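You operate a simulated robot arm through the tools that you are given. There is no shell and no other tool.

Carry out the task below with a simulated robot arm. There is one attempt and no reset: what you move stays moved.

TASK
Get the blue-legged bench ready for work. At the end: the green spool is on the blue-legged bench; the yellow spool is on the blue-legged bench; the red spool is on the blue-legged bench; the red lever is set to free; whatever was shut is shut again. Leave all else as you found it, and nothing knocked over.

The check looks at the end state, three seconds after you hand in, the way a careful person would. Anything else that was tipped, shoved, dropped, spilled or broken makes it a failure.

THE ROBOT
A 6-joint arm with a two-finger parallel gripper, fixed in place. Base frame: the origin is on the floor under the middle of its stand, x ahead of it, y to its left, z up; the work surface is at about z = 0.84. Lengths are in m, angles in rad, forces in N, time in s.
With the tool pointing down near the work surface it reaches from about 0.34 to 0.76 m from the base axis. Its first joint turns from -1.152 to 1.152 rad. Payload 2.45 kg.
Tool frame: the origin (TCP) lies between the finger pads and is the grasp point; the fingertips stand 0.024 m ahead of it; z points along the fingers, y is the line along which they close. The gripper opens to 0.068 m. The fingers are 0.017 m wide and 0.01 m thick; the gripper's body (0.04 by 0.07 m) begins 0.041 m behind the TCP.
Orientation is that of the tool frame in the base frame, as a unit quaternion [w, x, y, z]. With the fingers straight down and closing along the base's y, the tool's x points along the base's -x, its y along +y and its z along -z.

THE INTERFACE
- The arm moves only by the tool step_arm. Its argument "commands" is a list that holds one entry, the list of rows, each a list of 7 numbers: the shift along the base's x, y, z in m, then the turn, a rotation vector about the base's x, y, z in rad, then the gripper command, from -1 (fully open) to 1 (shut), values between in proportion. In form: [[[dx, dy, dz, ax, ay, az, claw], ...]]. A call has 1 to 20 rows; each row shifts and turns the commanded pose from where the row before left it. Rows are played at 5 a second. More than 0.05 m and 0.15 rad between two rows, or a gripper value outside its range, and nothing of the call is played. A pose out of reach is approached as far as the arm can. The call stops where the force on the tool passes 40 N (or 10 N more than at its start, if that is more) or the arm is blocked; 0.2 s more then pass. Each finger travels about 0.108 m/s and halts on what it meets, pressing with about 38 N; the grip force reading is that of the motor and also rises with nothing between the fingers. The clock runs only during rows and for 0.2 s after the last one: add rows that do not move to give the fingers time. It gives the time, the measured TCP pose, the force on the tool (base axes), the opening and the grip force at its end, in the units of the frame above (readings bear some noise), with the torque about the TCP (base axes, N m) and any sound that the robot's microphone picked up.
- Cameras (640 x 400 px; columns grow to the right, rows downward): "scene" is fixed at [0.1724, 0.4136, 1.473]; the picture's right is [-0.73, -0.69, 0.00], its down [-0.34, 0.36, -0.87] and it looks along [0.60, -0.63, -0.49] (base axes); focal length 329 px, centre (320, 200). "wrist" rides on the gripper at [0.084, 0.011, -0.075] in the tool frame; the picture's right is [-0.13, 0.99, 0.00], its down [-0.60, -0.08, -0.79] and it looks along [-0.79, -0.10, 0.61] (tool axes); focal length 251 px, centre (320, 200). There is no depth. A picture from a camera that has moved, and an enlarged one, comes with that camera's place and axes in the base frame and with its lens.
- camera(camera): a new picture of that camera. The clock stands still meanwhile.
- inspect(camera, box): a new picture of the part [left, top, right, bottom] of that camera's present view, enlarged. The clock stands still meanwhile.
- hand_in(): hands the job in; it is judged then, once.

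Nothing tells you positions but the pictures and the camera data. Unless the task says otherwise, let go and move clear before handing in.

The tools are called after "Request:" as name(argument=value, ...) on one line, values as JSON. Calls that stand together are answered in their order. step_arm: Moves the arm, as the interface text tells. Its arguments: {"type":"object","properties":{"commands":{"type":"array","items":{"type":"array","items":{"type":"array","items":{"type":"number"}}}}},"required":["commands"]} The other tools are called the same way: camera (camera) takes a picture; inspect (camera, box) takes an enlarged picture of a part of a camera's view; hand_in () hands the job in.

At the start:

```text
t: 0.0
eef_pos: [0.4366, -0.1753, 1.287]
ee_rot: [0.0, -0.001, 1.0, 0.0]
wrist_force: [0.3, -0.3, 0.3]
torque: [0.0, 0.04, 0.04]
finger_gap: 0.0678
grasp_force: 0.1
```

scene: 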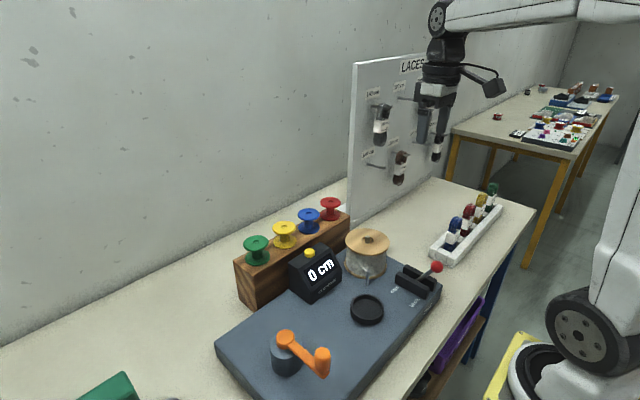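
wrist: 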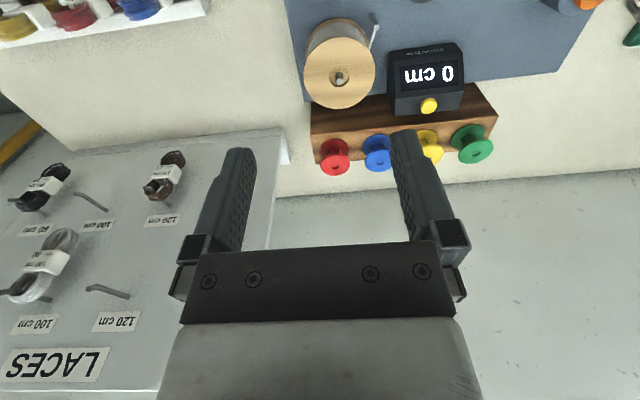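

I see a work bench with a lace-measuring machine, a wooden rack of spools (green, yellow, blue, red), a laces board, and a second yellow-legged bench further off. Before moving anything I'll look closer to learn which bench is which, where the spools are, and how the lever is marked.

Request:
inspect(camera="scene", box=[220, 180, 460, 330])

Request:
inspect(camera="scene", box=[400, 160, 560, 400])

Request:
inspect(camera="scene", box=[480, 70, 640, 170])

Request:
inspect(camera="scene", box=[380, 240, 460, 320])

Request:
inspect(camera="scene", box=[60, 300, 380, 400])

Request:
camera(camera="wrist")

```text
2.67 times, centred on (340, 255) of scene
camera zoom: at [0.1724, 0.4136, 1.473], right [-0.73, -0.69, 0.0], down [-0.34, 0.36, -0.87], along [0.6, -0.63, -0.49], focal length 878 px, centre (267, 53)
```

zoom: 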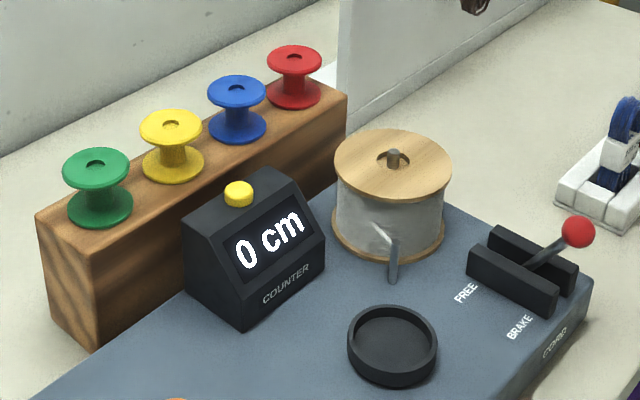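

```text
1.67 times, centred on (480, 280) of scene
camera zoom: at [0.1724, 0.4136, 1.473], right [-0.73, -0.69, 0.0], down [-0.34, 0.36, -0.87], along [0.6, -0.63, -0.49], focal length 548 px, centre (53, 67)
```

zoom: 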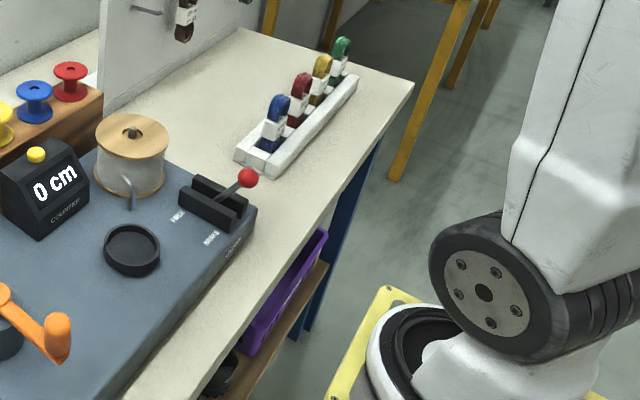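

```text
4.00 times, centred on (560, 120) of scene
camera zoom: at [0.1724, 0.4136, 1.473], right [-0.73, -0.69, 0.0], down [-0.34, 0.36, -0.87], along [0.6, -0.63, -0.49], focal length 1316 px, centre (-640, 520)
```

zoom: 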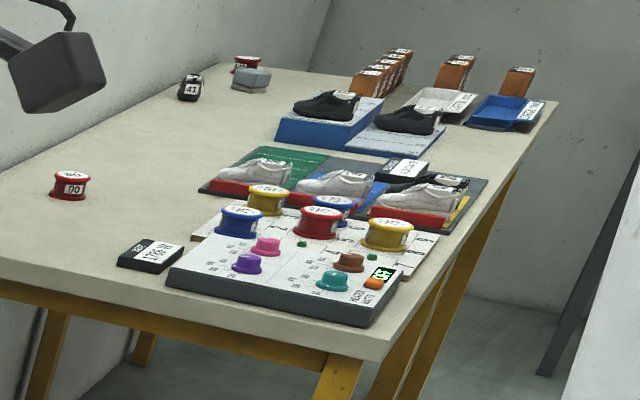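

```text
5.00 times, centred on (420, 280) of scene
camera zoom: at [0.1724, 0.4136, 1.473], right [-0.73, -0.69, 0.0], down [-0.34, 0.36, -0.87], along [0.6, -0.63, -0.49], focal length 1646 px, centre (-180, -200)
```

zoom: 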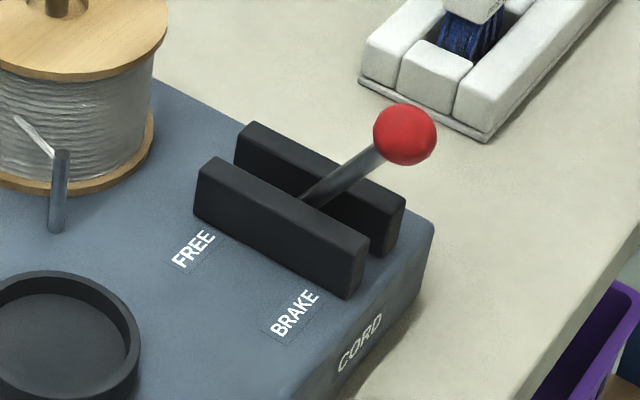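

```text
2.00 times, centred on (220, 350) of scene
camera zoom: at [0.1724, 0.4136, 1.473], right [-0.73, -0.69, 0.0], down [-0.34, 0.36, -0.87], along [0.6, -0.63, -0.49], focal length 658 px, centre (520, -100)
```

zoom: 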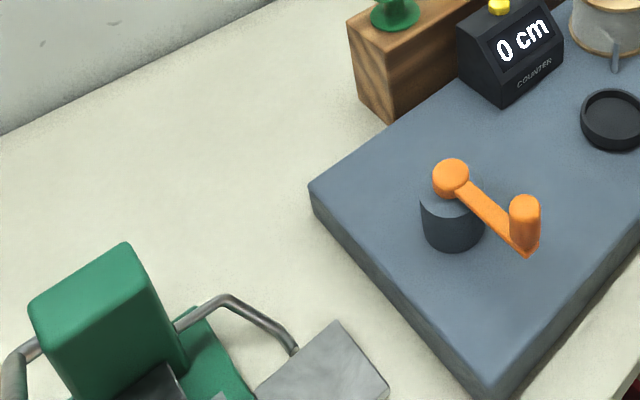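

```text
taken
camera wrist: at [0.3517, -0.1632, 1.361], right [0.13, 0.99, 0.0], down [0.6, -0.08, 0.79], along [0.79, -0.1, -0.61], focal length 251 px, centre (320, 200)
```

wrist: 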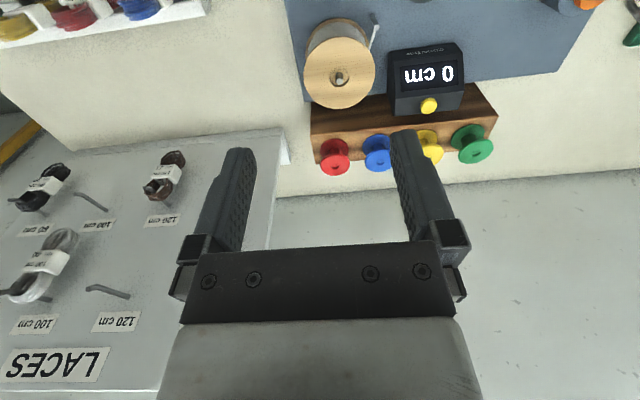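

The near bench seems to be the blue-legged one (a blue leg is visible below its front edge), and the rack of spools stands near the wall. I don't yet see everything on it, so I'll yaw the wrist camera left in free space to look over the rest of the bench.

Request:
step_arm(commands=[[[0, 0.02, 0, 0, 0, 0.12, -1], [0, 0.02, 0, 0, 0, 0.12, -1], [0, 0.02, 0, 0, 0, 0.12, -1], [0, 0.02, 0, 0, 0, 0.12, -1], [0, 0.02, 0, 0, 0, 0.12, -1], [0, 0.02, 0, 0, 0, 0.12, -1], [0, 0.02, 0, 0, 0, 0.12, -1], [0, 0.02, 0, 0, 0, 0.12, -1], [0, 0, 0, 0, 0, 0, -1]]])

Request:
camera(camera="wrist")

Request:
camera(camera="scene")

```text
t: 2.0
eef_pos: [0.4367, -0.015, 1.2868]
ee_rot: [0.0, -0.463, 0.886, 0.0]
wrist_force: [0.1, -0.3, 0.6]
torque: [0.01, -0.02, -0.01]
finger_gap: 0.0679
grasp_force: 0.0
```

```text
taken
camera wrist: at [0.3786, -0.077, 1.3609], right [-0.74, 0.67, 0.0], down [0.41, 0.45, 0.79], along [0.53, 0.59, -0.61], focal length 251 px, centre (320, 200)
```

wrist: 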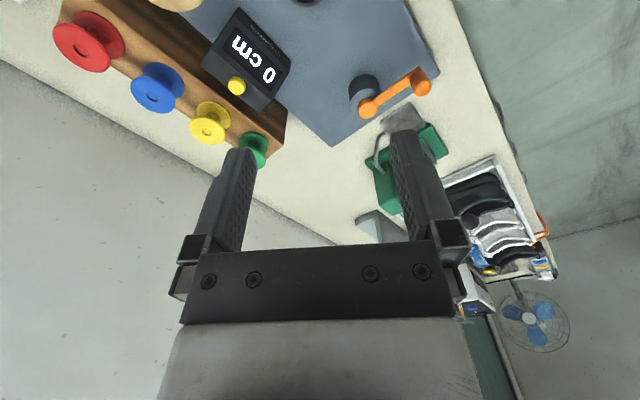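

```text
taken
```

scene: 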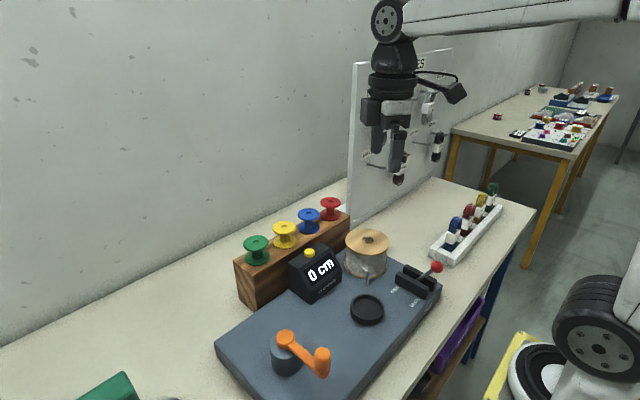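

The bench runs on to the left with a green press and a shoe tray; I want a closer look at that end and under the front edge. I'll keep yawing left in free space.

Request:
inspect(camera="wrist", box=[340, 80, 600, 360])

Request:
step_arm(commands=[[[0, 0.02, 0, 0, 0, 0.12, -1], [0, 0.02, 0, 0, 0, 0.12, -1], [0, 0.02, 0, 0, 0, 0.12, -1], [0, 0.02, 0, 0, 0, 0.12, -1], [0, 0.02, 0, 0, 0, 0.12, -1], [0, 0.02, 0, 0, 0, 0.12, -1], [0, 0.02, 0, 0, 0, 0.12, -1], [0, 0, 0, 0, 0, 0, -1]]])

Request:
camera(camera="wrist")

```text
1.43 times, centred on (470, 220) of wrist
camera zoom: at [0.3786, -0.077, 1.3609], right [-0.74, 0.67, 0.0], down [0.41, 0.45, 0.79], along [0.53, 0.59, -0.61], focal length 359 px, centre (106, 171)
```

zoom: 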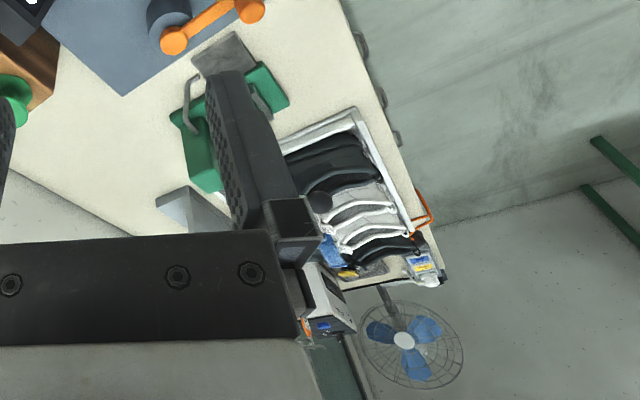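

```text
t: 3.8
eef_pos: [0.4369, 0.1242, 1.2858]
ee_rot: [0.0, 0.785, -0.62, 0.0]
wrist_force: [-0.1, 0.0, 0.3]
torque: [-0.02, -0.01, 0.02]
finger_gap: 0.0678
grasp_force: 0.1
```

```text
taken
camera wrist: at [0.4452, 0.0415, 1.3608], right [-0.99, -0.1, 0.0], down [-0.06, 0.61, 0.79], along [-0.08, 0.79, -0.61], focal length 251 px, centre (320, 200)
```

wrist: 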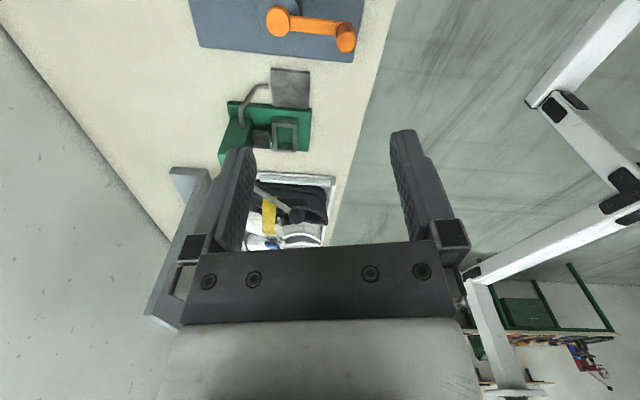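

I can see the left end of the bench but parts are hidden behind the fingers. I'll tilt the tool a bit to see the left end and whatever lies beyond it more fully.

Request:
inspect(camera="wrist", box=[140, 60, 360, 260])

Request:
inspect(camera="wrist", box=[440, 200, 640, 400])

Request:
step_arm(commands=[[[0, 0, 0, 0.12, 0, 0, -1], [0, 0, 0, 0.12, 0, 0, -1], [0, 0, 0, 0.12, 0, 0, -1], [0, 0, 0, 0.12, 0, 0, -1], [0, 0, 0, 0, 0, 0, -1]]])

Request:
camera(camera="wrist")

```text
2.00 times, centred on (250, 160) of wrist
camera zoom: at [0.4452, 0.0415, 1.3608], right [-0.99, -0.1, 0.0], down [-0.06, 0.61, 0.79], along [-0.08, 0.79, -0.61], focal length 503 px, centre (460, 280)
```

zoom: 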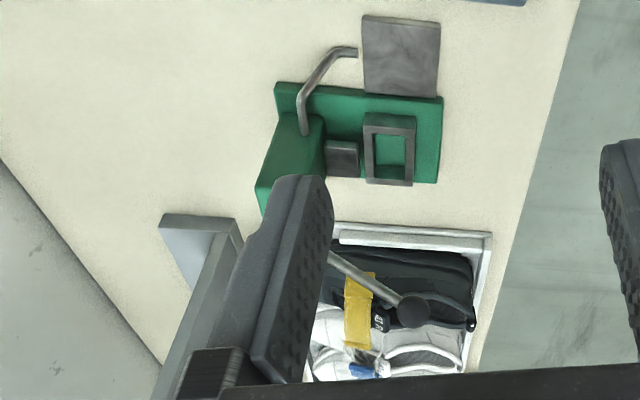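

```text
2.00 times, centred on (540, 300) of wrist
camera zoom: at [0.4452, 0.0415, 1.3608], right [-0.99, -0.1, 0.0], down [-0.06, 0.61, 0.79], along [-0.08, 0.79, -0.61], focal length 503 px, centre (-120, 0)
```

zoom: 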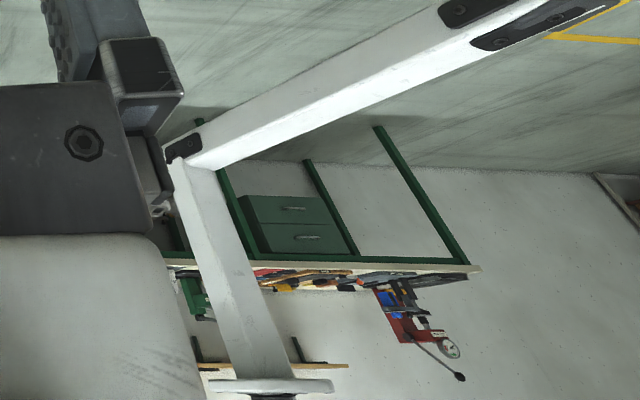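

```text
t: 5.0
eef_pos: [0.4372, 0.1251, 1.2866]
ee_rot: [-0.188, 0.761, -0.604, -0.148]
wrist_force: [-0.1, -0.1, -0.3]
torque: [0.01, 0.01, -0.01]
finger_gap: 0.0679
grasp_force: 0.0
```

```text
taken
camera wrist: at [0.4444, 0.0164, 1.3134], right [-0.99, -0.09, -0.05], down [-0.06, 0.17, 0.98], along [-0.08, 0.98, -0.17], focal length 251 px, centre (320, 200)
```

wrist: 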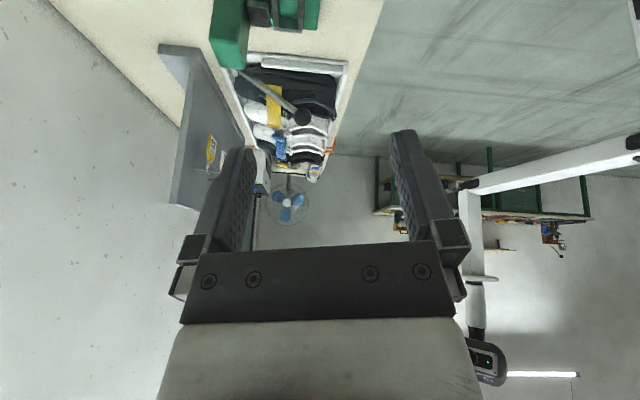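

The left end holds a press, a grey stand and a shoe tray; a third, green-legged bench stands far behind. Now I'll check under the front edge of the near bench (purple bin, shelf), where something could be kept.

Request:
inspect(camera="scene", box=[410, 280, 530, 400])

Request:
inspect(camera="scene", box=[220, 180, 360, 320])

Request:
inspect(camera="wrist", box=[340, 130, 640, 300])

Request:
inspect(camera="wrist", box=[140, 0, 380, 240])

```text
3.33 times, centred on (470, 340) of scene
camera zoom: at [0.1724, 0.4136, 1.473], right [-0.73, -0.69, 0.0], down [-0.34, 0.36, -0.87], along [0.6, -0.63, -0.49], focal length 1097 px, centre (-180, -267)
```

zoom: 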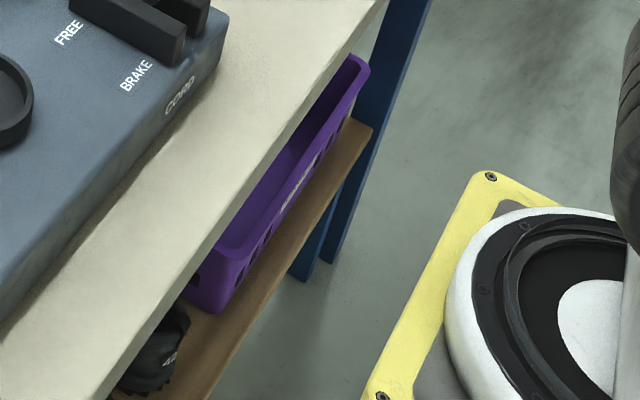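

```text
2.86 times, centred on (290, 250) of scene
camera zoom: at [0.1724, 0.4136, 1.473], right [-0.73, -0.69, 0.0], down [-0.34, 0.36, -0.87], along [0.6, -0.63, -0.49], focal length 940 px, centre (406, 57)
```

zoom: 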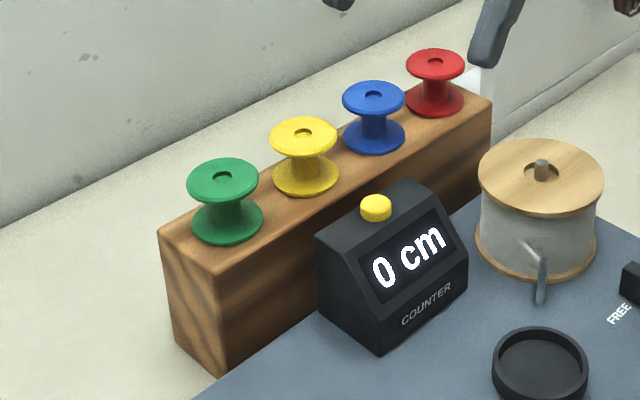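

```text
2.13 times, centred on (490, 215) of wrist
camera zoom: at [0.4444, 0.0164, 1.3134], right [-0.99, -0.09, -0.05], down [-0.06, 0.17, 0.98], along [-0.08, 0.98, -0.17], focal length 536 px, centre (-43, 168)
```

zoom: 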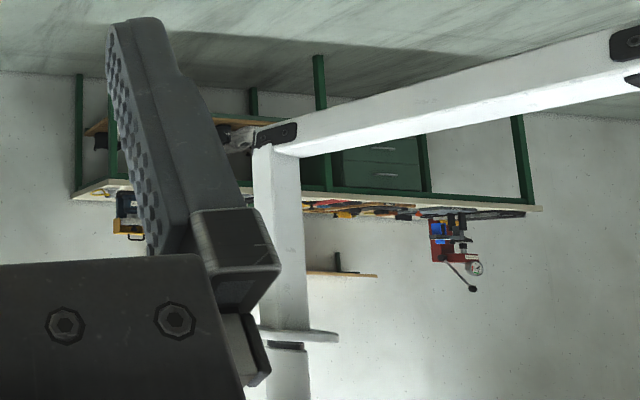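

```text
1.67 times, centred on (260, 120) of wrist
camera zoom: at [0.4444, 0.0164, 1.3134], right [-0.99, -0.09, -0.05], down [-0.06, 0.17, 0.98], along [-0.08, 0.98, -0.17], focal length 419 px, centre (420, 333)
```

zoom: 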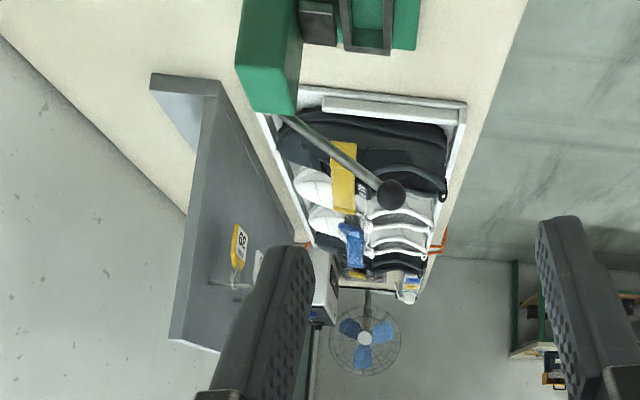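

The bench in front of the robot is clearly the blue-legged one: blue legs, purple bin on its lower shelf. The three named spools stand on the wooden rack at about x = 0.72, and the red lever stands at BRAKE. I take it they should end on the bench top itself. I'll turn the tool back to straight down and survey the rack and the lever from above.

Request:
step_arm(commands=[[[0, 0, 0, -0.12, 0, 0, -1], [0, 0, 0, -0.12, 0, 0, -1], [0, 0, 0, -0.12, 0, 0, -1], [0, 0, 0, -0.12, 0, 0, -1], [0, -0.014, 0, 0, 0, -0.12, -1], [0, -0.014, 0, 0, 0, -0.12, -1], [0, -0.014, 0, 0, 0, -0.12, -1], [0, -0.014, 0, 0, 0, -0.12, -1], [0, -0.014, 0, 0, 0, -0.12, -1], [0, -0.014, 0, 0, 0, -0.12, -1], [0, -0.014, 0, 0, 0, -0.12, -1], [0, -0.014, 0, 0, 0, -0.12, -1], [0, -0.014, 0, 0, 0, -0.12, -1], [0, -0.014, 0, 0, 0, -0.12, -1], [0, -0.014, 0, 0, 0, -0.12, -1], [0, -0.014, 0, 0, 0, -0.12, -1], [0, -0.014, 0, 0, 0, -0.12, -1], [0, -0.014, 0, 0, 0, -0.12, -1], [0, -0.014, 0, 0, 0, -0.12, -1], [0, 0, 0, 0, 0, 0, -1]]])

Request:
camera(camera="wrist")

Request:
inspect(camera="wrist", box=[180, 0, 500, 200])

```text
t: 9.2
eef_pos: [0.4366, -0.086, 1.2863]
ee_rot: [0.0, 0.001, 1.0, 0.0]
wrist_force: [-0.2, 0.1, -0.1]
torque: [0.0, 0.0, 0.0]
finger_gap: 0.068
grasp_force: 0.1
```

```text
taken
camera wrist: at [0.3515, -0.0735, 1.3611], right [0.13, 0.99, 0.0], down [0.6, -0.08, 0.79], along [0.79, -0.1, -0.61], focal length 251 px, centre (320, 200)
```

wrist: 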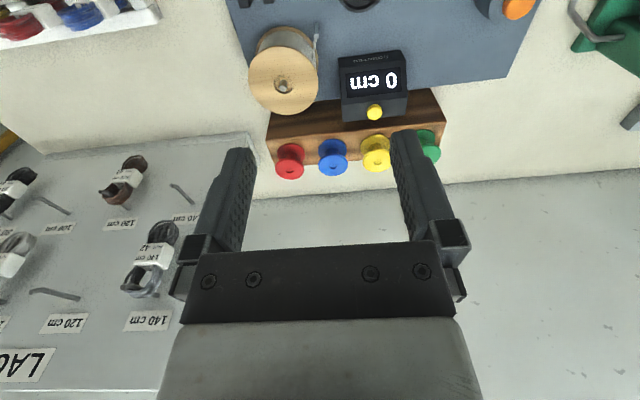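

```text
2.00 times, centred on (340, 100) of wrist
camera zoom: at [0.3515, -0.0735, 1.3611], right [0.13, 0.99, 0.0], down [0.6, -0.08, 0.79], along [0.79, -0.1, -0.61], focal length 503 px, centre (280, 400)
```

zoom: 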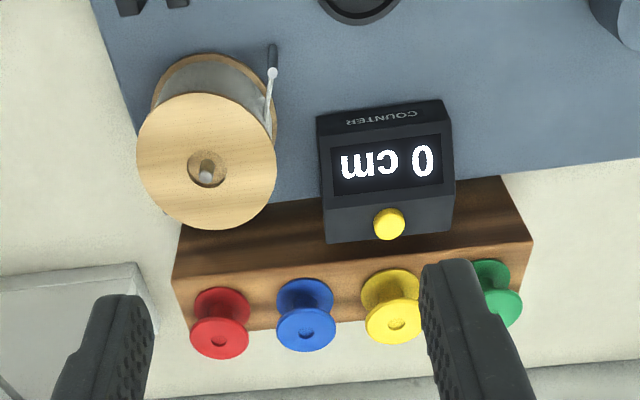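

The spools stand at about x = 0.69, y = 0.076 (green), -0.009 (yellow), -0.094 (blue), -0.177 (red), with tops near z = 1.02. There is free bench top right of the machine around (0.6, -0.32). I'll move over toward the red spool and take a closer look to refine this.

Request:
step_arm(commands=[[[0.033, -0.018, -0.025, 0, 0, 0, -1], [0.033, -0.018, -0.025, 0, 0, 0, -1], [0.033, -0.018, -0.025, 0, 0, 0, -1], [0.033, -0.018, -0.025, 0, 0, 0, -1], [0.033, -0.018, -0.025, 0, 0, 0, -1], [0, 0, 0, 0, 0, 0, -1]]])

Request:
camera(camera="wrist")

Request:
camera(camera="scene")

```text
t: 10.6
eef_pos: [0.602, -0.1755, 1.1604]
ee_rot: [0.0, 0.0, 1.0, 0.0]
wrist_force: [-0.5, -0.5, -1.3]
torque: [-0.01, -0.01, -0.01]
finger_gap: 0.068
grasp_force: 0.2
```

```text
taken
camera wrist: at [0.5171, -0.1638, 1.2351], right [0.13, 0.99, 0.0], down [0.6, -0.08, 0.79], along [0.79, -0.1, -0.61], focal length 251 px, centre (320, 200)
```

wrist: 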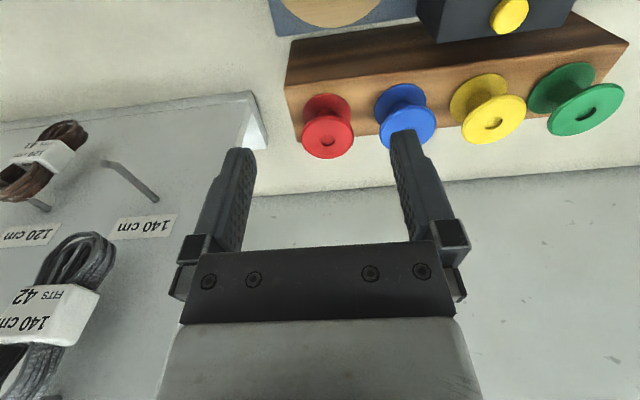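

```text
taken
```

scene: 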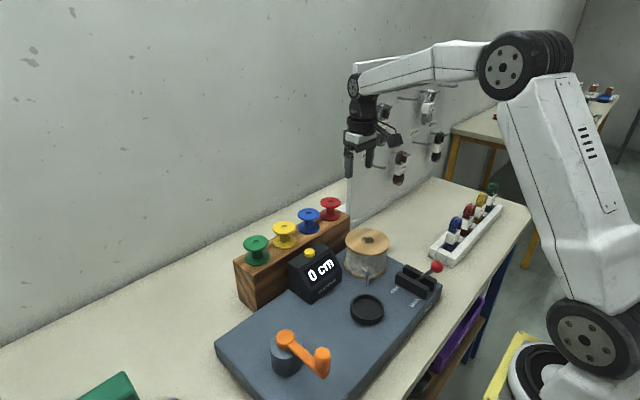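

The red spool's axis is at about (0.687, -0.178). I'll go straight above it, still well clear, and check the alignment between the fingers.

Request:
step_arm(commands=[[[0.028, -0.001, -0.02, 0, 0, 0, -1], [0.028, -0.001, -0.02, 0, 0, 0, -1], [0.028, 0, -0.015, 0, 0, 0, -1], [0, 0, 0, 0, 0, 0, -1], [0, 0, 0, 0, 0, 0, -1]]])

Request:
camera(camera="wrist")

Request:
inspect(camera="scene", box=[260, 100, 420, 260])

```text
t: 11.8
eef_pos: [0.6853, -0.1783, 1.107]
ee_rot: [0.0, 0.0, 1.0, 0.0]
wrist_force: [0.1, -0.4, 0.0]
torque: [0.0, 0.01, -0.02]
finger_gap: 0.068
grasp_force: 0.0
```

```text
taken
camera wrist: at [0.6009, -0.1652, 1.1816], right [0.13, 0.99, 0.0], down [0.6, -0.08, 0.79], along [0.79, -0.1, -0.61], focal length 251 px, centre (320, 200)
```

wrist: 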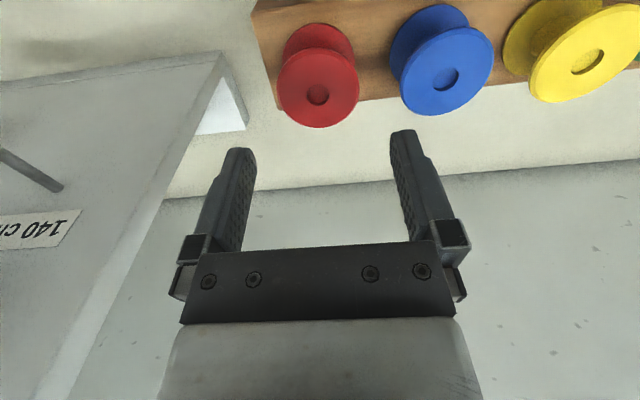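

```text
2.50 times, centred on (340, 180) of scene
camera zoom: at [0.1724, 0.4136, 1.473], right [-0.73, -0.69, 0.0], down [-0.34, 0.36, -0.87], along [0.6, -0.63, -0.49], focal length 823 px, centre (270, 250)
```

zoom: 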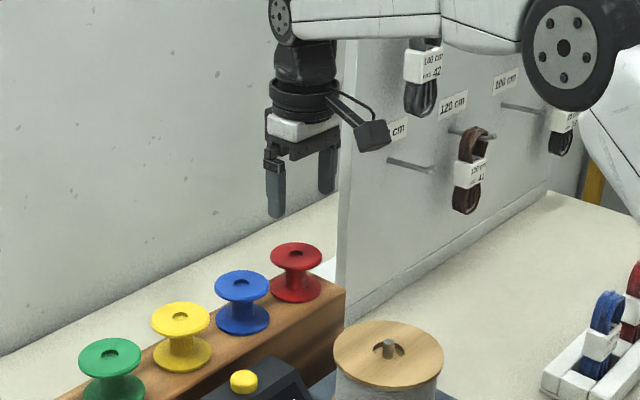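

The red spool is centred between the fingers in y, and I now put its axis at about x = 0.691, top z = 1.022. I'll descend part way so the tips just pass the top flange, then check clearance.

Request:
step_arm(commands=[[[0.005, -0.001, -0.025, 0, 0, 0, -1], [0, 0, -0.025, 0, 0, 0, -1], [0, 0, -0.02, 0, 0, 0, -1], [0, 0, 0, 0, 0, 0, -1]]])

Request:
camera(camera="wrist")

Request:
inspect(camera="scene", box=[290, 150, 390, 250])

```text
t: 12.8
eef_pos: [0.6902, -0.1783, 1.0361]
ee_rot: [0.0, 0.001, 1.0, -0.001]
wrist_force: [0.7, 0.4, -0.9]
torque: [0.02, -0.02, -0.03]
finger_gap: 0.0678
grasp_force: 0.1
```

```text
taken
camera wrist: at [0.6052, -0.1666, 1.1114], right [0.13, 0.99, 0.0], down [0.6, -0.08, 0.79], along [0.79, -0.1, -0.61], focal length 251 px, centre (320, 200)
```

wrist: 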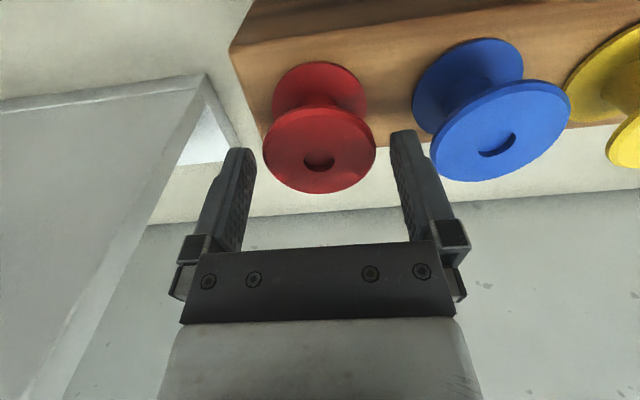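

```text
4.00 times, centred on (340, 200) of scene
camera zoom: at [0.1724, 0.4136, 1.473], right [-0.73, -0.69, 0.0], down [-0.34, 0.36, -0.87], along [0.6, -0.63, -0.49], focal length 1316 px, centre (240, 200)
```

zoom: 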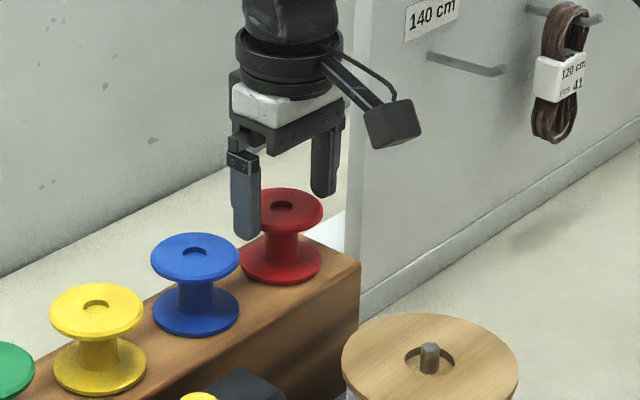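

Alignment is good: the flange sits between the fingers with room on both sides. I'll lower another 3 cm and check how far the tips are above the rack's top before closing.

Request:
step_arm(commands=[[[0.002, 0, -0.015, 0, 0, 0, -1], [0, 0, -0.015, 0, 0, 0, -1], [0, 0, 0, 0, 0, 0, -1]]])

Request:
camera(camera="wrist")

Request:
inspect(camera="scene", box=[290, 170, 370, 250])

```text
t: 13.6
eef_pos: [0.6928, -0.1794, 1.0077]
ee_rot: [0.0, 0.0, 1.0, 0.0]
wrist_force: [-0.3, 0.3, 0.1]
torque: [-0.01, -0.01, -0.02]
finger_gap: 0.0679
grasp_force: 0.1
```

```text
taken
camera wrist: at [0.6073, -0.1664, 1.0809], right [0.13, 0.99, 0.0], down [0.6, -0.08, 0.79], along [0.79, -0.1, -0.61], focal length 251 px, centre (320, 200)
```

wrist: 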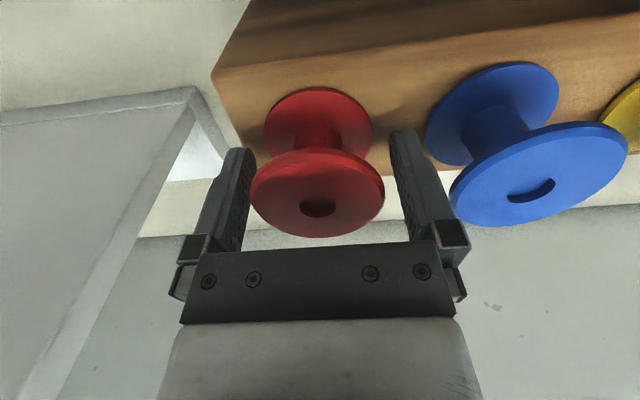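

```text
5.00 times, centred on (330, 210) of scene
camera zoom: at [0.1724, 0.4136, 1.473], right [-0.73, -0.69, 0.0], down [-0.34, 0.36, -0.87], along [0.6, -0.63, -0.49], focal length 1646 px, centre (270, 150)
```

zoom: 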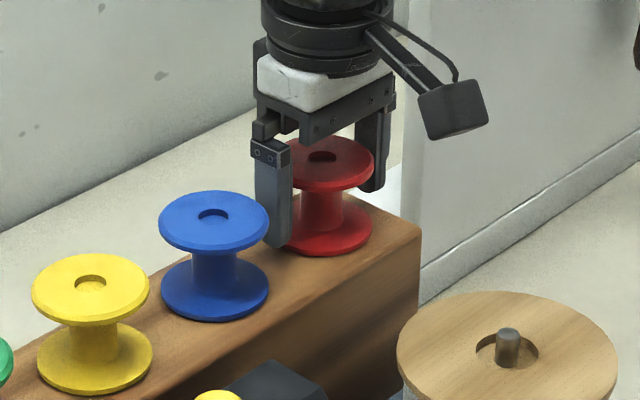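

The tips are roughly 8 mm above the rack and clear of the blue spool. I'll go 5 mm lower and close on the red spool's flanges.

Request:
step_arm(commands=[[[0, 0, -0.005, 0, 0, 0, -1], [0, 0, 0, 0, 0, 0, -1], [0, 0, 0, 0, 0, 0, 1], [0, 0, 0, 0, 0, 0, 1], [0, 0, 0, 0, 0, 0, 1], [0, 0, 0, 0, 0, 0, 1]]])

Request:
inspect(camera="scene", box=[290, 170, 370, 250])

Request:
camera(camera="wrist")

```text
t: 15.0
eef_pos: [0.692, -0.1788, 1.0013]
ee_rot: [0.0, 0.0, 1.0, -0.001]
wrist_force: [0.5, 0.2, 0.2]
torque: [0.0, -0.03, -0.02]
finger_gap: 0.0569
grasp_force: 38.7
```

```text
5.00 times, centred on (330, 210) of scene
camera zoom: at [0.1724, 0.4136, 1.473], right [-0.73, -0.69, 0.0], down [-0.34, 0.36, -0.87], along [0.6, -0.63, -0.49], focal length 1646 px, centre (270, 150)
```

zoom: 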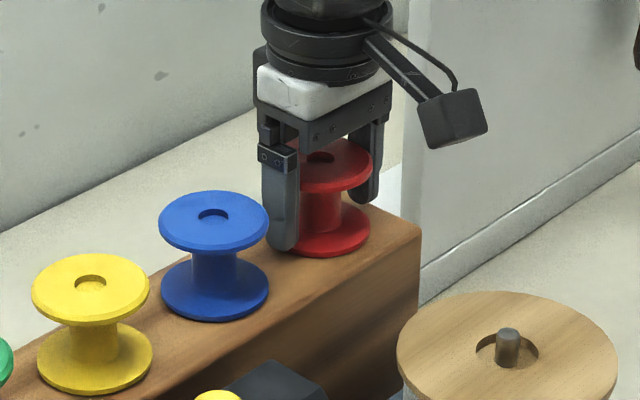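

```text
taken
camera wrist: at [0.6074, -0.1663, 1.0759], right [0.13, 0.99, 0.0], down [0.6, -0.08, 0.79], along [0.79, -0.1, -0.61], focal length 251 px, centre (320, 200)
```

wrist: 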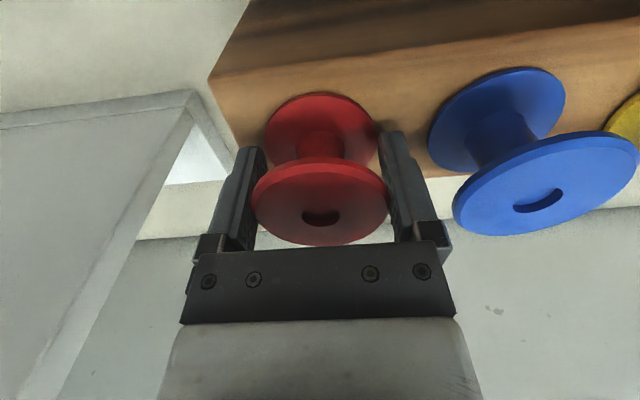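

The fingers hold the red spool (gap 0.057, matching its flange). I'll lift it slowly straight up and check that it comes free.

Request:
step_arm(commands=[[[0, 0, 0.008, 0, 0, 0, 1], [0, 0, 0.012, 0, 0, 0, 1], [0, 0, 0.02, 0, 0, 0, 1], [0, 0, 0.03, 0, 0, 0, 1], [0, 0, 0.03, 0, 0, 0, 1], [0, 0, 0, 0, 0, 0, 1]]])

Request:
camera(camera="scene")

Request:
camera(camera="wrist")

```text
t: 16.4
eef_pos: [0.6933, -0.1776, 1.1007]
ee_rot: [0.0, 0.0, 1.0, 0.0]
wrist_force: [1.1, -0.8, -0.3]
torque: [0.01, 0.04, -0.1]
finger_gap: 0.057
grasp_force: 38.2
```

```text
taken
```

scene: 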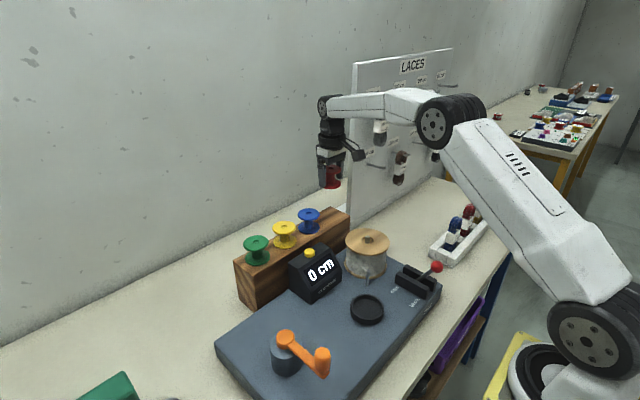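

```text
taken
camera wrist: at [0.6082, -0.1663, 1.1762], right [0.13, 0.99, 0.0], down [0.6, -0.08, 0.79], along [0.79, -0.1, -0.61], focal length 251 px, centre (320, 200)
```

wrist: 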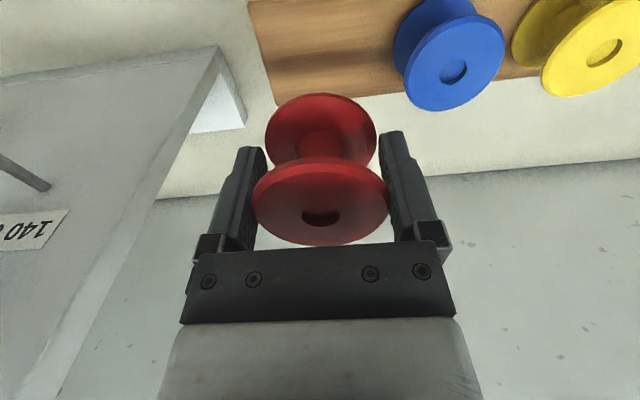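

The red spool is up and free; nothing else moved. Next I'll carry it toward the open bench area right of the machine, staying high, and look at that area.

Request:
step_arm(commands=[[[-0.03, 0, 0.02, 0, 0, 0, 1], [-0.03, -0.02, 0.01, 0, 0, 0, 1], [-0.03, -0.025, 0.01, 0, 0, 0, 1], [-0.03, -0.025, 0.01, 0, 0, 0, 1], [-0.015, -0.01, 0, 0, 0, 0, 1], [0, 0, 0, 0, 0, 0, 1]]])

Request:
camera(camera="wrist")

Request:
camera(camera="scene")

```text
t: 17.8
eef_pos: [0.5576, -0.2596, 1.152]
ee_rot: [0.0, 0.0, 1.0, 0.0]
wrist_force: [0.2, 0.5, -0.2]
torque: [0.0, 0.01, 0.0]
finger_gap: 0.0567
grasp_force: 38.0
```

```text
taken
camera wrist: at [0.4728, -0.2466, 1.2259], right [0.13, 0.99, 0.0], down [0.6, -0.08, 0.79], along [0.79, -0.1, -0.61], focal length 251 px, centre (320, 200)
```

wrist: 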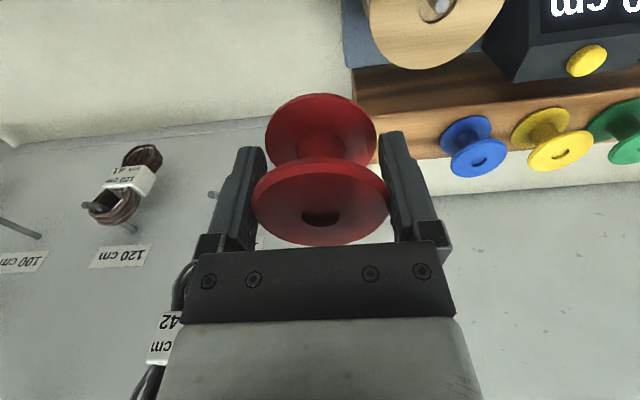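

```text
taken
```

scene: 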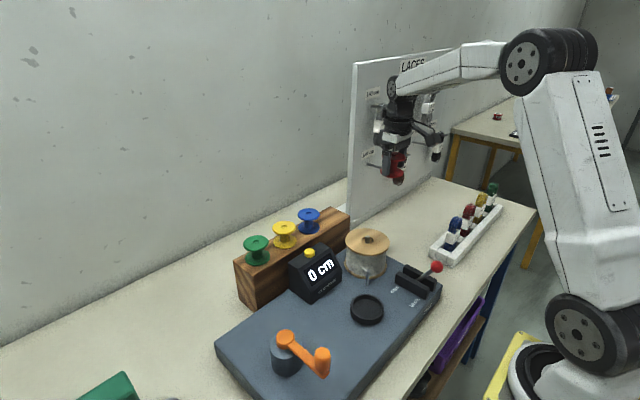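

The area right of the machine (x 0.5–0.7, y below -0.235) is bare bench top; the board begins at x ≈ 0.725 and the lace tray at y ≈ -0.37, x < 0.48. I'll set the red spool down at about (0.645, -0.31), first moving above it and lowering to just over the surface.

Request:
step_arm(commands=[[[0.03, -0.017, 0, 0, 0, 0, 1], [0.03, -0.017, -0.02, 0, 0, 0, 1], [0.027, -0.016, -0.03, 0, 0, 0, 1], [0, 0, -0.04, 0, 0, 0, 1], [0, 0, -0.04, 0, 0, 0, 1], [0, 0, -0.04, 0, 0, 0, 1], [0, 0, -0.04, 0, 0, 0, 1], [0, 0, -0.03, 0, 0, 0, 1], [0, 0, -0.01, 0, 0, 0, 1], [0, 0, 0, 0, 0, 0, 1]]])

Request:
camera(camera="wrist")

Request:
camera(camera="scene")

Request:
inspect(camera="scene", box=[340, 160, 460, 260])

```text
t: 20.0
eef_pos: [0.6443, -0.3092, 0.9015]
ee_rot: [-0.001, 0.0, 1.0, 0.0]
wrist_force: [0.3, 0.0, -1.5]
torque: [0.02, 0.02, 0.0]
finger_gap: 0.0569
grasp_force: 38.3
```

```text
taken
camera wrist: at [0.5592, -0.2965, 0.9763], right [0.13, 0.99, 0.0], down [0.6, -0.08, 0.79], along [0.79, -0.1, -0.61], focal length 251 px, centre (320, 200)
```

wrist: 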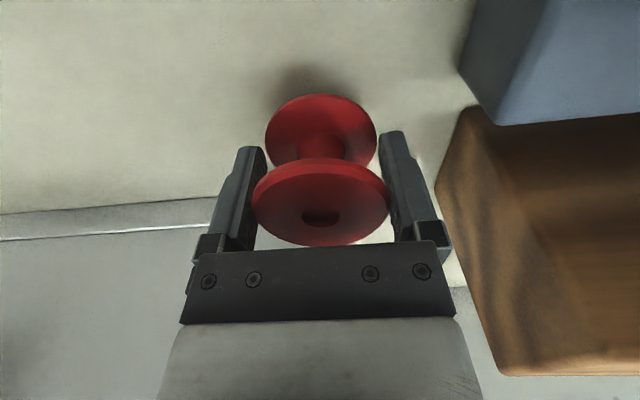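

```text
taken
```

scene: 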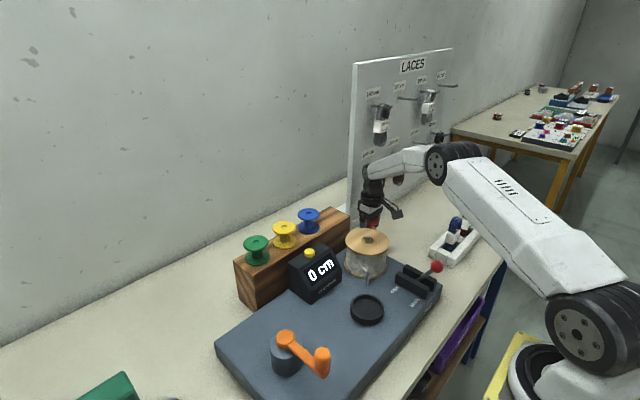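

```text
4.00 times, centred on (400, 210) of scene
camera zoom: at [0.1724, 0.4136, 1.473], right [-0.73, -0.69, 0.0], down [-0.34, 0.36, -0.87], along [0.6, -0.63, -0.49], focal length 1316 px, centre (0, 160)
```

zoom: 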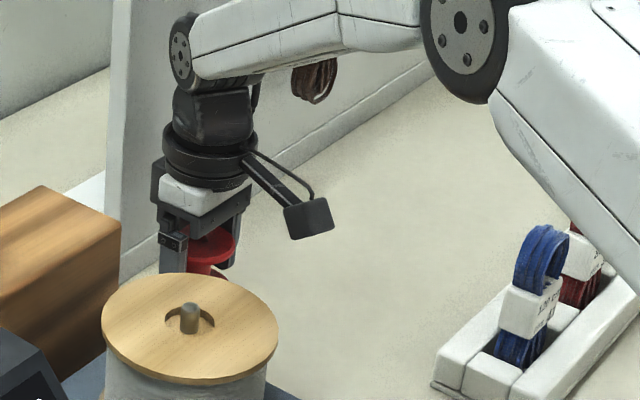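

The red spool hangs about 3–4 cm above clear bench top, and the arm passes over the lace tray with a few centimetres to spare. I'll lower it in small steps until it touches.

Request:
step_arm(commands=[[[0, 0, -0.012, 0, 0, 0, 1], [0, 0, -0.01, 0, 0, 0, 1], [0, 0, -0.004, 0, 0, 0, 1], [0, 0, 0, 0, 0, 0, 1]]])

Request:
camera(camera="wrist")

Request:
inspect(camera="scene", box=[340, 150, 500, 280])

```text
t: 21.0
eef_pos: [0.6426, -0.3081, 0.8748]
ee_rot: [0.0, 0.0, 1.0, 0.0]
wrist_force: [0.3, 0.6, 0.2]
torque: [0.0, -0.01, -0.04]
finger_gap: 0.0569
grasp_force: 37.8
```

```text
taken
camera wrist: at [0.5593, -0.2963, 0.9501], right [0.13, 0.99, 0.0], down [0.6, -0.08, 0.79], along [0.79, -0.1, -0.61], focal length 251 px, centre (320, 200)
```

wrist: 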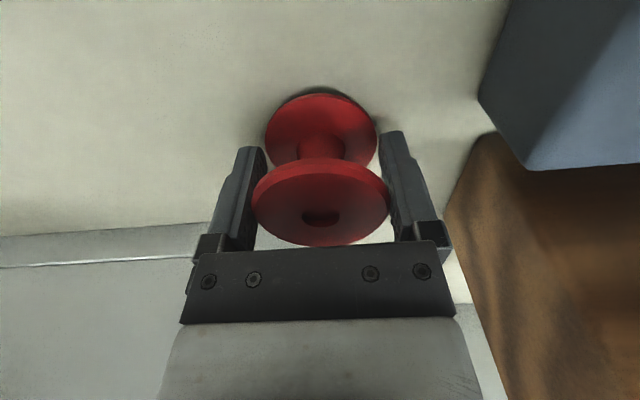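

```text
3.08 times, centred on (420, 215) of scene
camera zoom: at [0.1724, 0.4136, 1.473], right [-0.73, -0.69, 0.0], down [-0.34, 0.36, -0.87], along [0.6, -0.63, -0.49], focal length 1013 px, centre (12, 154)
```

zoom: 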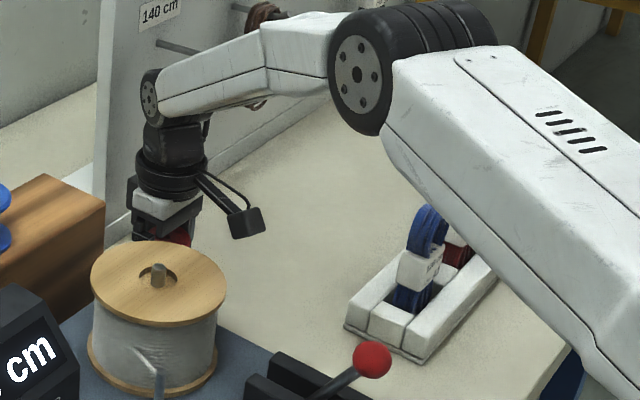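

No contact yet. I'll lower the last few millimetres step by step, watching the vertical force.

Request:
step_arm(commands=[[[0, 0, -0.003, 0, 0, 0, 1], [0, 0, 0, 0, 0, 0, 1]]])

Request:
step_arm(commands=[[[0, 0, -0.0025, 0, 0, 0, 1], [0, 0, 0, 0, 0, 0, 1]]])

Request:
camera(camera="wrist")

```text
t: 21.6
eef_pos: [0.6442, -0.3075, 0.8721]
ee_rot: [0.0, 0.001, 1.0, 0.0]
wrist_force: [0.9, 0.6, -0.1]
torque: [-0.02, 0.0, 0.03]
finger_gap: 0.0569
grasp_force: 38.3
```

```text
t: 22.2
eef_pos: [0.6452, -0.3092, 0.8701]
ee_rot: [0.001, 0.0, 1.0, 0.0]
wrist_force: [-3.2, 3.0, 8.4]
torque: [0.13, 0.1, 0.02]
finger_gap: 0.057
grasp_force: 37.8
```

```text
taken
camera wrist: at [0.5598, -0.2964, 0.9456], right [0.13, 0.99, 0.0], down [0.6, -0.08, 0.79], along [0.79, -0.1, -0.61], focal length 251 px, centre (320, 200)
```

wrist: 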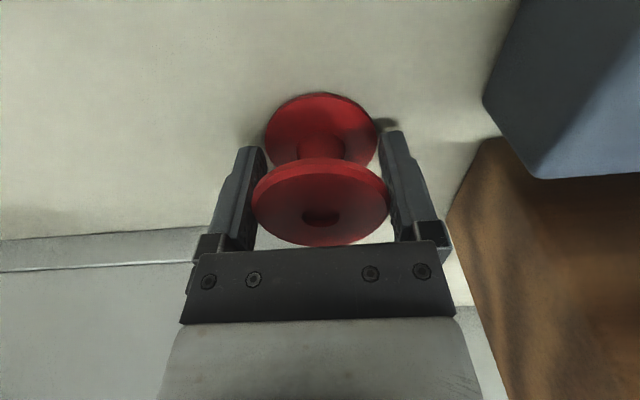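

The spool has touched down (about 8 N upward at TCP z = 0.870). I'll open the fingers and rise straight up.

Request:
step_arm(commands=[[[0, 0, 0.001, 0, 0, 0, -0.85], [0, 0, 0, 0, 0, 0, -1], [0, 0, 0, 0, 0, 0, -1], [0, 0, 0.02, 0, 0, 0, -1], [0, 0, 0.04, 0, 0, 0, -1], [0, 0, 0.05, 0, 0, 0, -1], [0, 0, 0, 0, 0, 0, -1]]])

Request:
camera(camera="wrist")

Request:
camera(camera="scene")

```text
t: 23.8
eef_pos: [0.6439, -0.3088, 0.9802]
ee_rot: [0.0, 0.0, 1.0, 0.0]
wrist_force: [-0.1, -0.2, -0.3]
torque: [0.01, 0.02, 0.02]
finger_gap: 0.0679
grasp_force: 0.0
```

```text
taken
camera wrist: at [0.559, -0.2956, 1.0551], right [0.13, 0.99, 0.0], down [0.6, -0.08, 0.79], along [0.79, -0.1, -0.61], focal length 251 px, centre (320, 200)
```

wrist: 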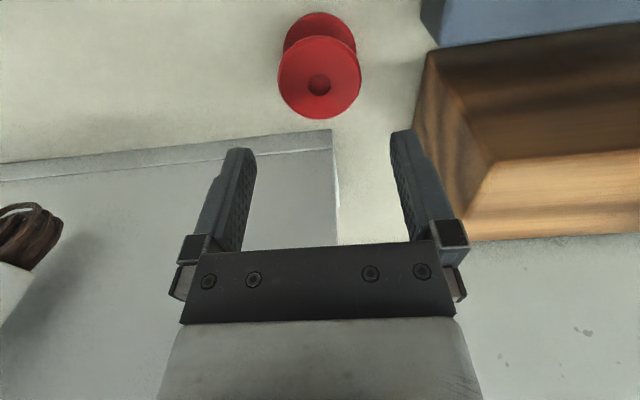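

```text
taken
```

scene: 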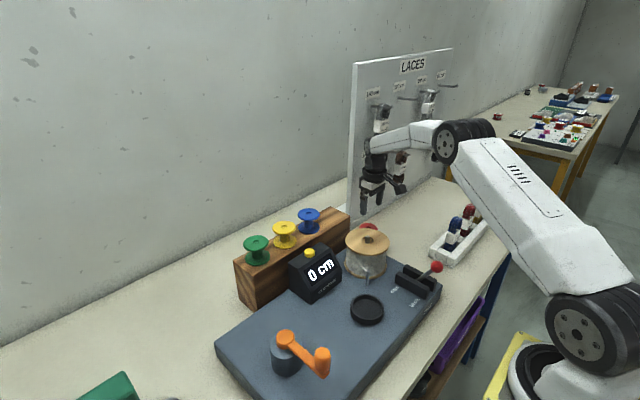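

The red spool stands upright on the bench top. Next I'll rise and move over the yellow spool to align.

Request:
step_arm(commands=[[[0, 0, 0.05, 0, 0, 0, -1], [0, 0, 0.05, 0, 0, 0, -1], [0, 0.03, 0.04, 0, 0, 0, -1], [0.005, 0.045, 0, 0, 0, 0, -1], [0.01, 0.045, 0, 0, 0, 0, -1], [0.01, 0.045, 0, 0, 0, 0, -1], [0.01, 0.045, 0, 0, 0, 0, -1], [0.011, 0.045, -0.01, 0, 0, 0, -1], [0, 0.042, -0.01, 0, 0, 0, -1], [0, 0, 0, 0, 0, 0, -1]]])

Request:
camera(camera="wrist")

Request:
camera(camera="scene")

```text
t: 26.0
eef_pos: [0.6908, -0.0112, 1.1002]
ee_rot: [0.001, 0.0, 1.0, 0.0]
wrist_force: [0.9, 0.4, 0.0]
torque: [0.0, 0.01, 0.0]
finger_gap: 0.0682
grasp_force: 0.0
```

```text
taken
camera wrist: at [0.6056, 0.0007, 1.1753], right [0.13, 0.99, 0.0], down [0.6, -0.08, 0.79], along [0.79, -0.1, -0.61], focal length 251 px, centre (320, 200)
```

wrist: 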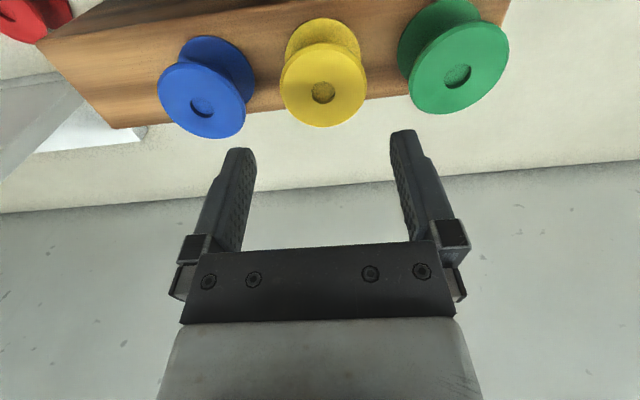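

```text
taken
```

scene: 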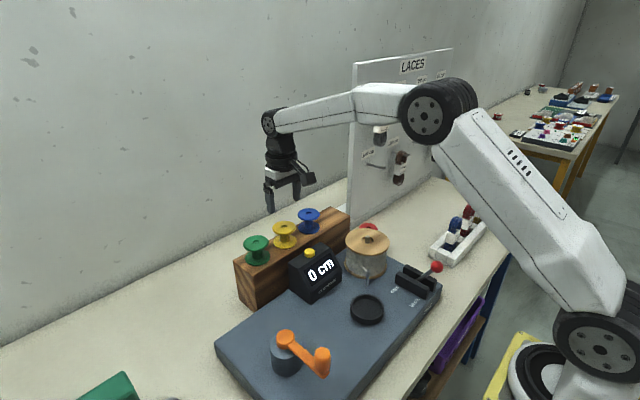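

Yellow's axis is at about (0.693, -0.0085); I need a 3 mm shift in y. I'll descend in two stages as before.

Request:
step_arm(commands=[[[0.001, 0.003, -0.02, 0, 0, 0, -1], [0, 0, -0.025, 0, 0, 0, -1], [0, 0, -0.02, 0, 0, 0, -1], [0, 0, 0, 0, 0, 0, -1]]])

Request:
camera(camera="wrist")

Request:
inspect(camera="scene", box=[240, 190, 340, 270])

```text
t: 27.0
eef_pos: [0.6903, -0.0082, 1.0349]
ee_rot: [0.0, 0.0, 1.0, 0.0]
wrist_force: [-1.0, -0.2, -0.4]
torque: [-0.01, -0.03, 0.01]
finger_gap: 0.0682
grasp_force: 0.0
```

```text
taken
camera wrist: at [0.6061, 0.0041, 1.1097], right [0.13, 0.99, 0.0], down [0.6, -0.08, 0.79], along [0.79, -0.1, -0.61], focal length 251 px, centre (320, 200)
```

wrist: 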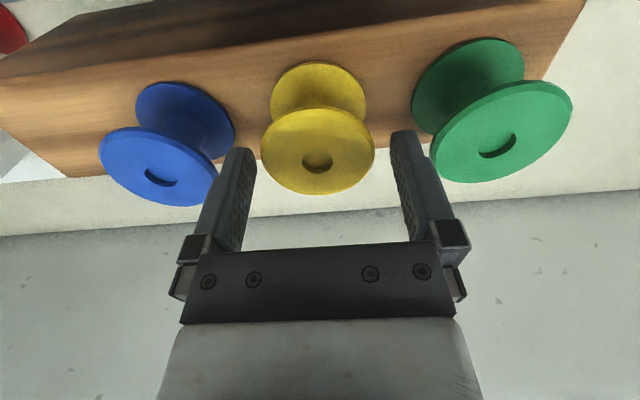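

```text
5.00 times, centred on (290, 230) of scene
camera zoom: at [0.1724, 0.4136, 1.473], right [-0.73, -0.69, 0.0], down [-0.34, 0.36, -0.87], along [0.6, -0.63, -0.49], focal length 1646 px, centre (470, 50)
```

zoom: 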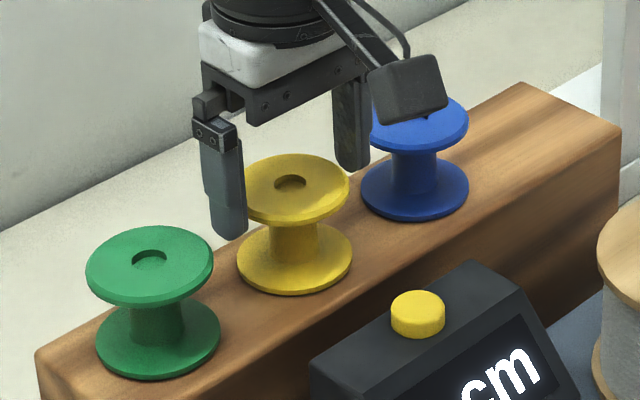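

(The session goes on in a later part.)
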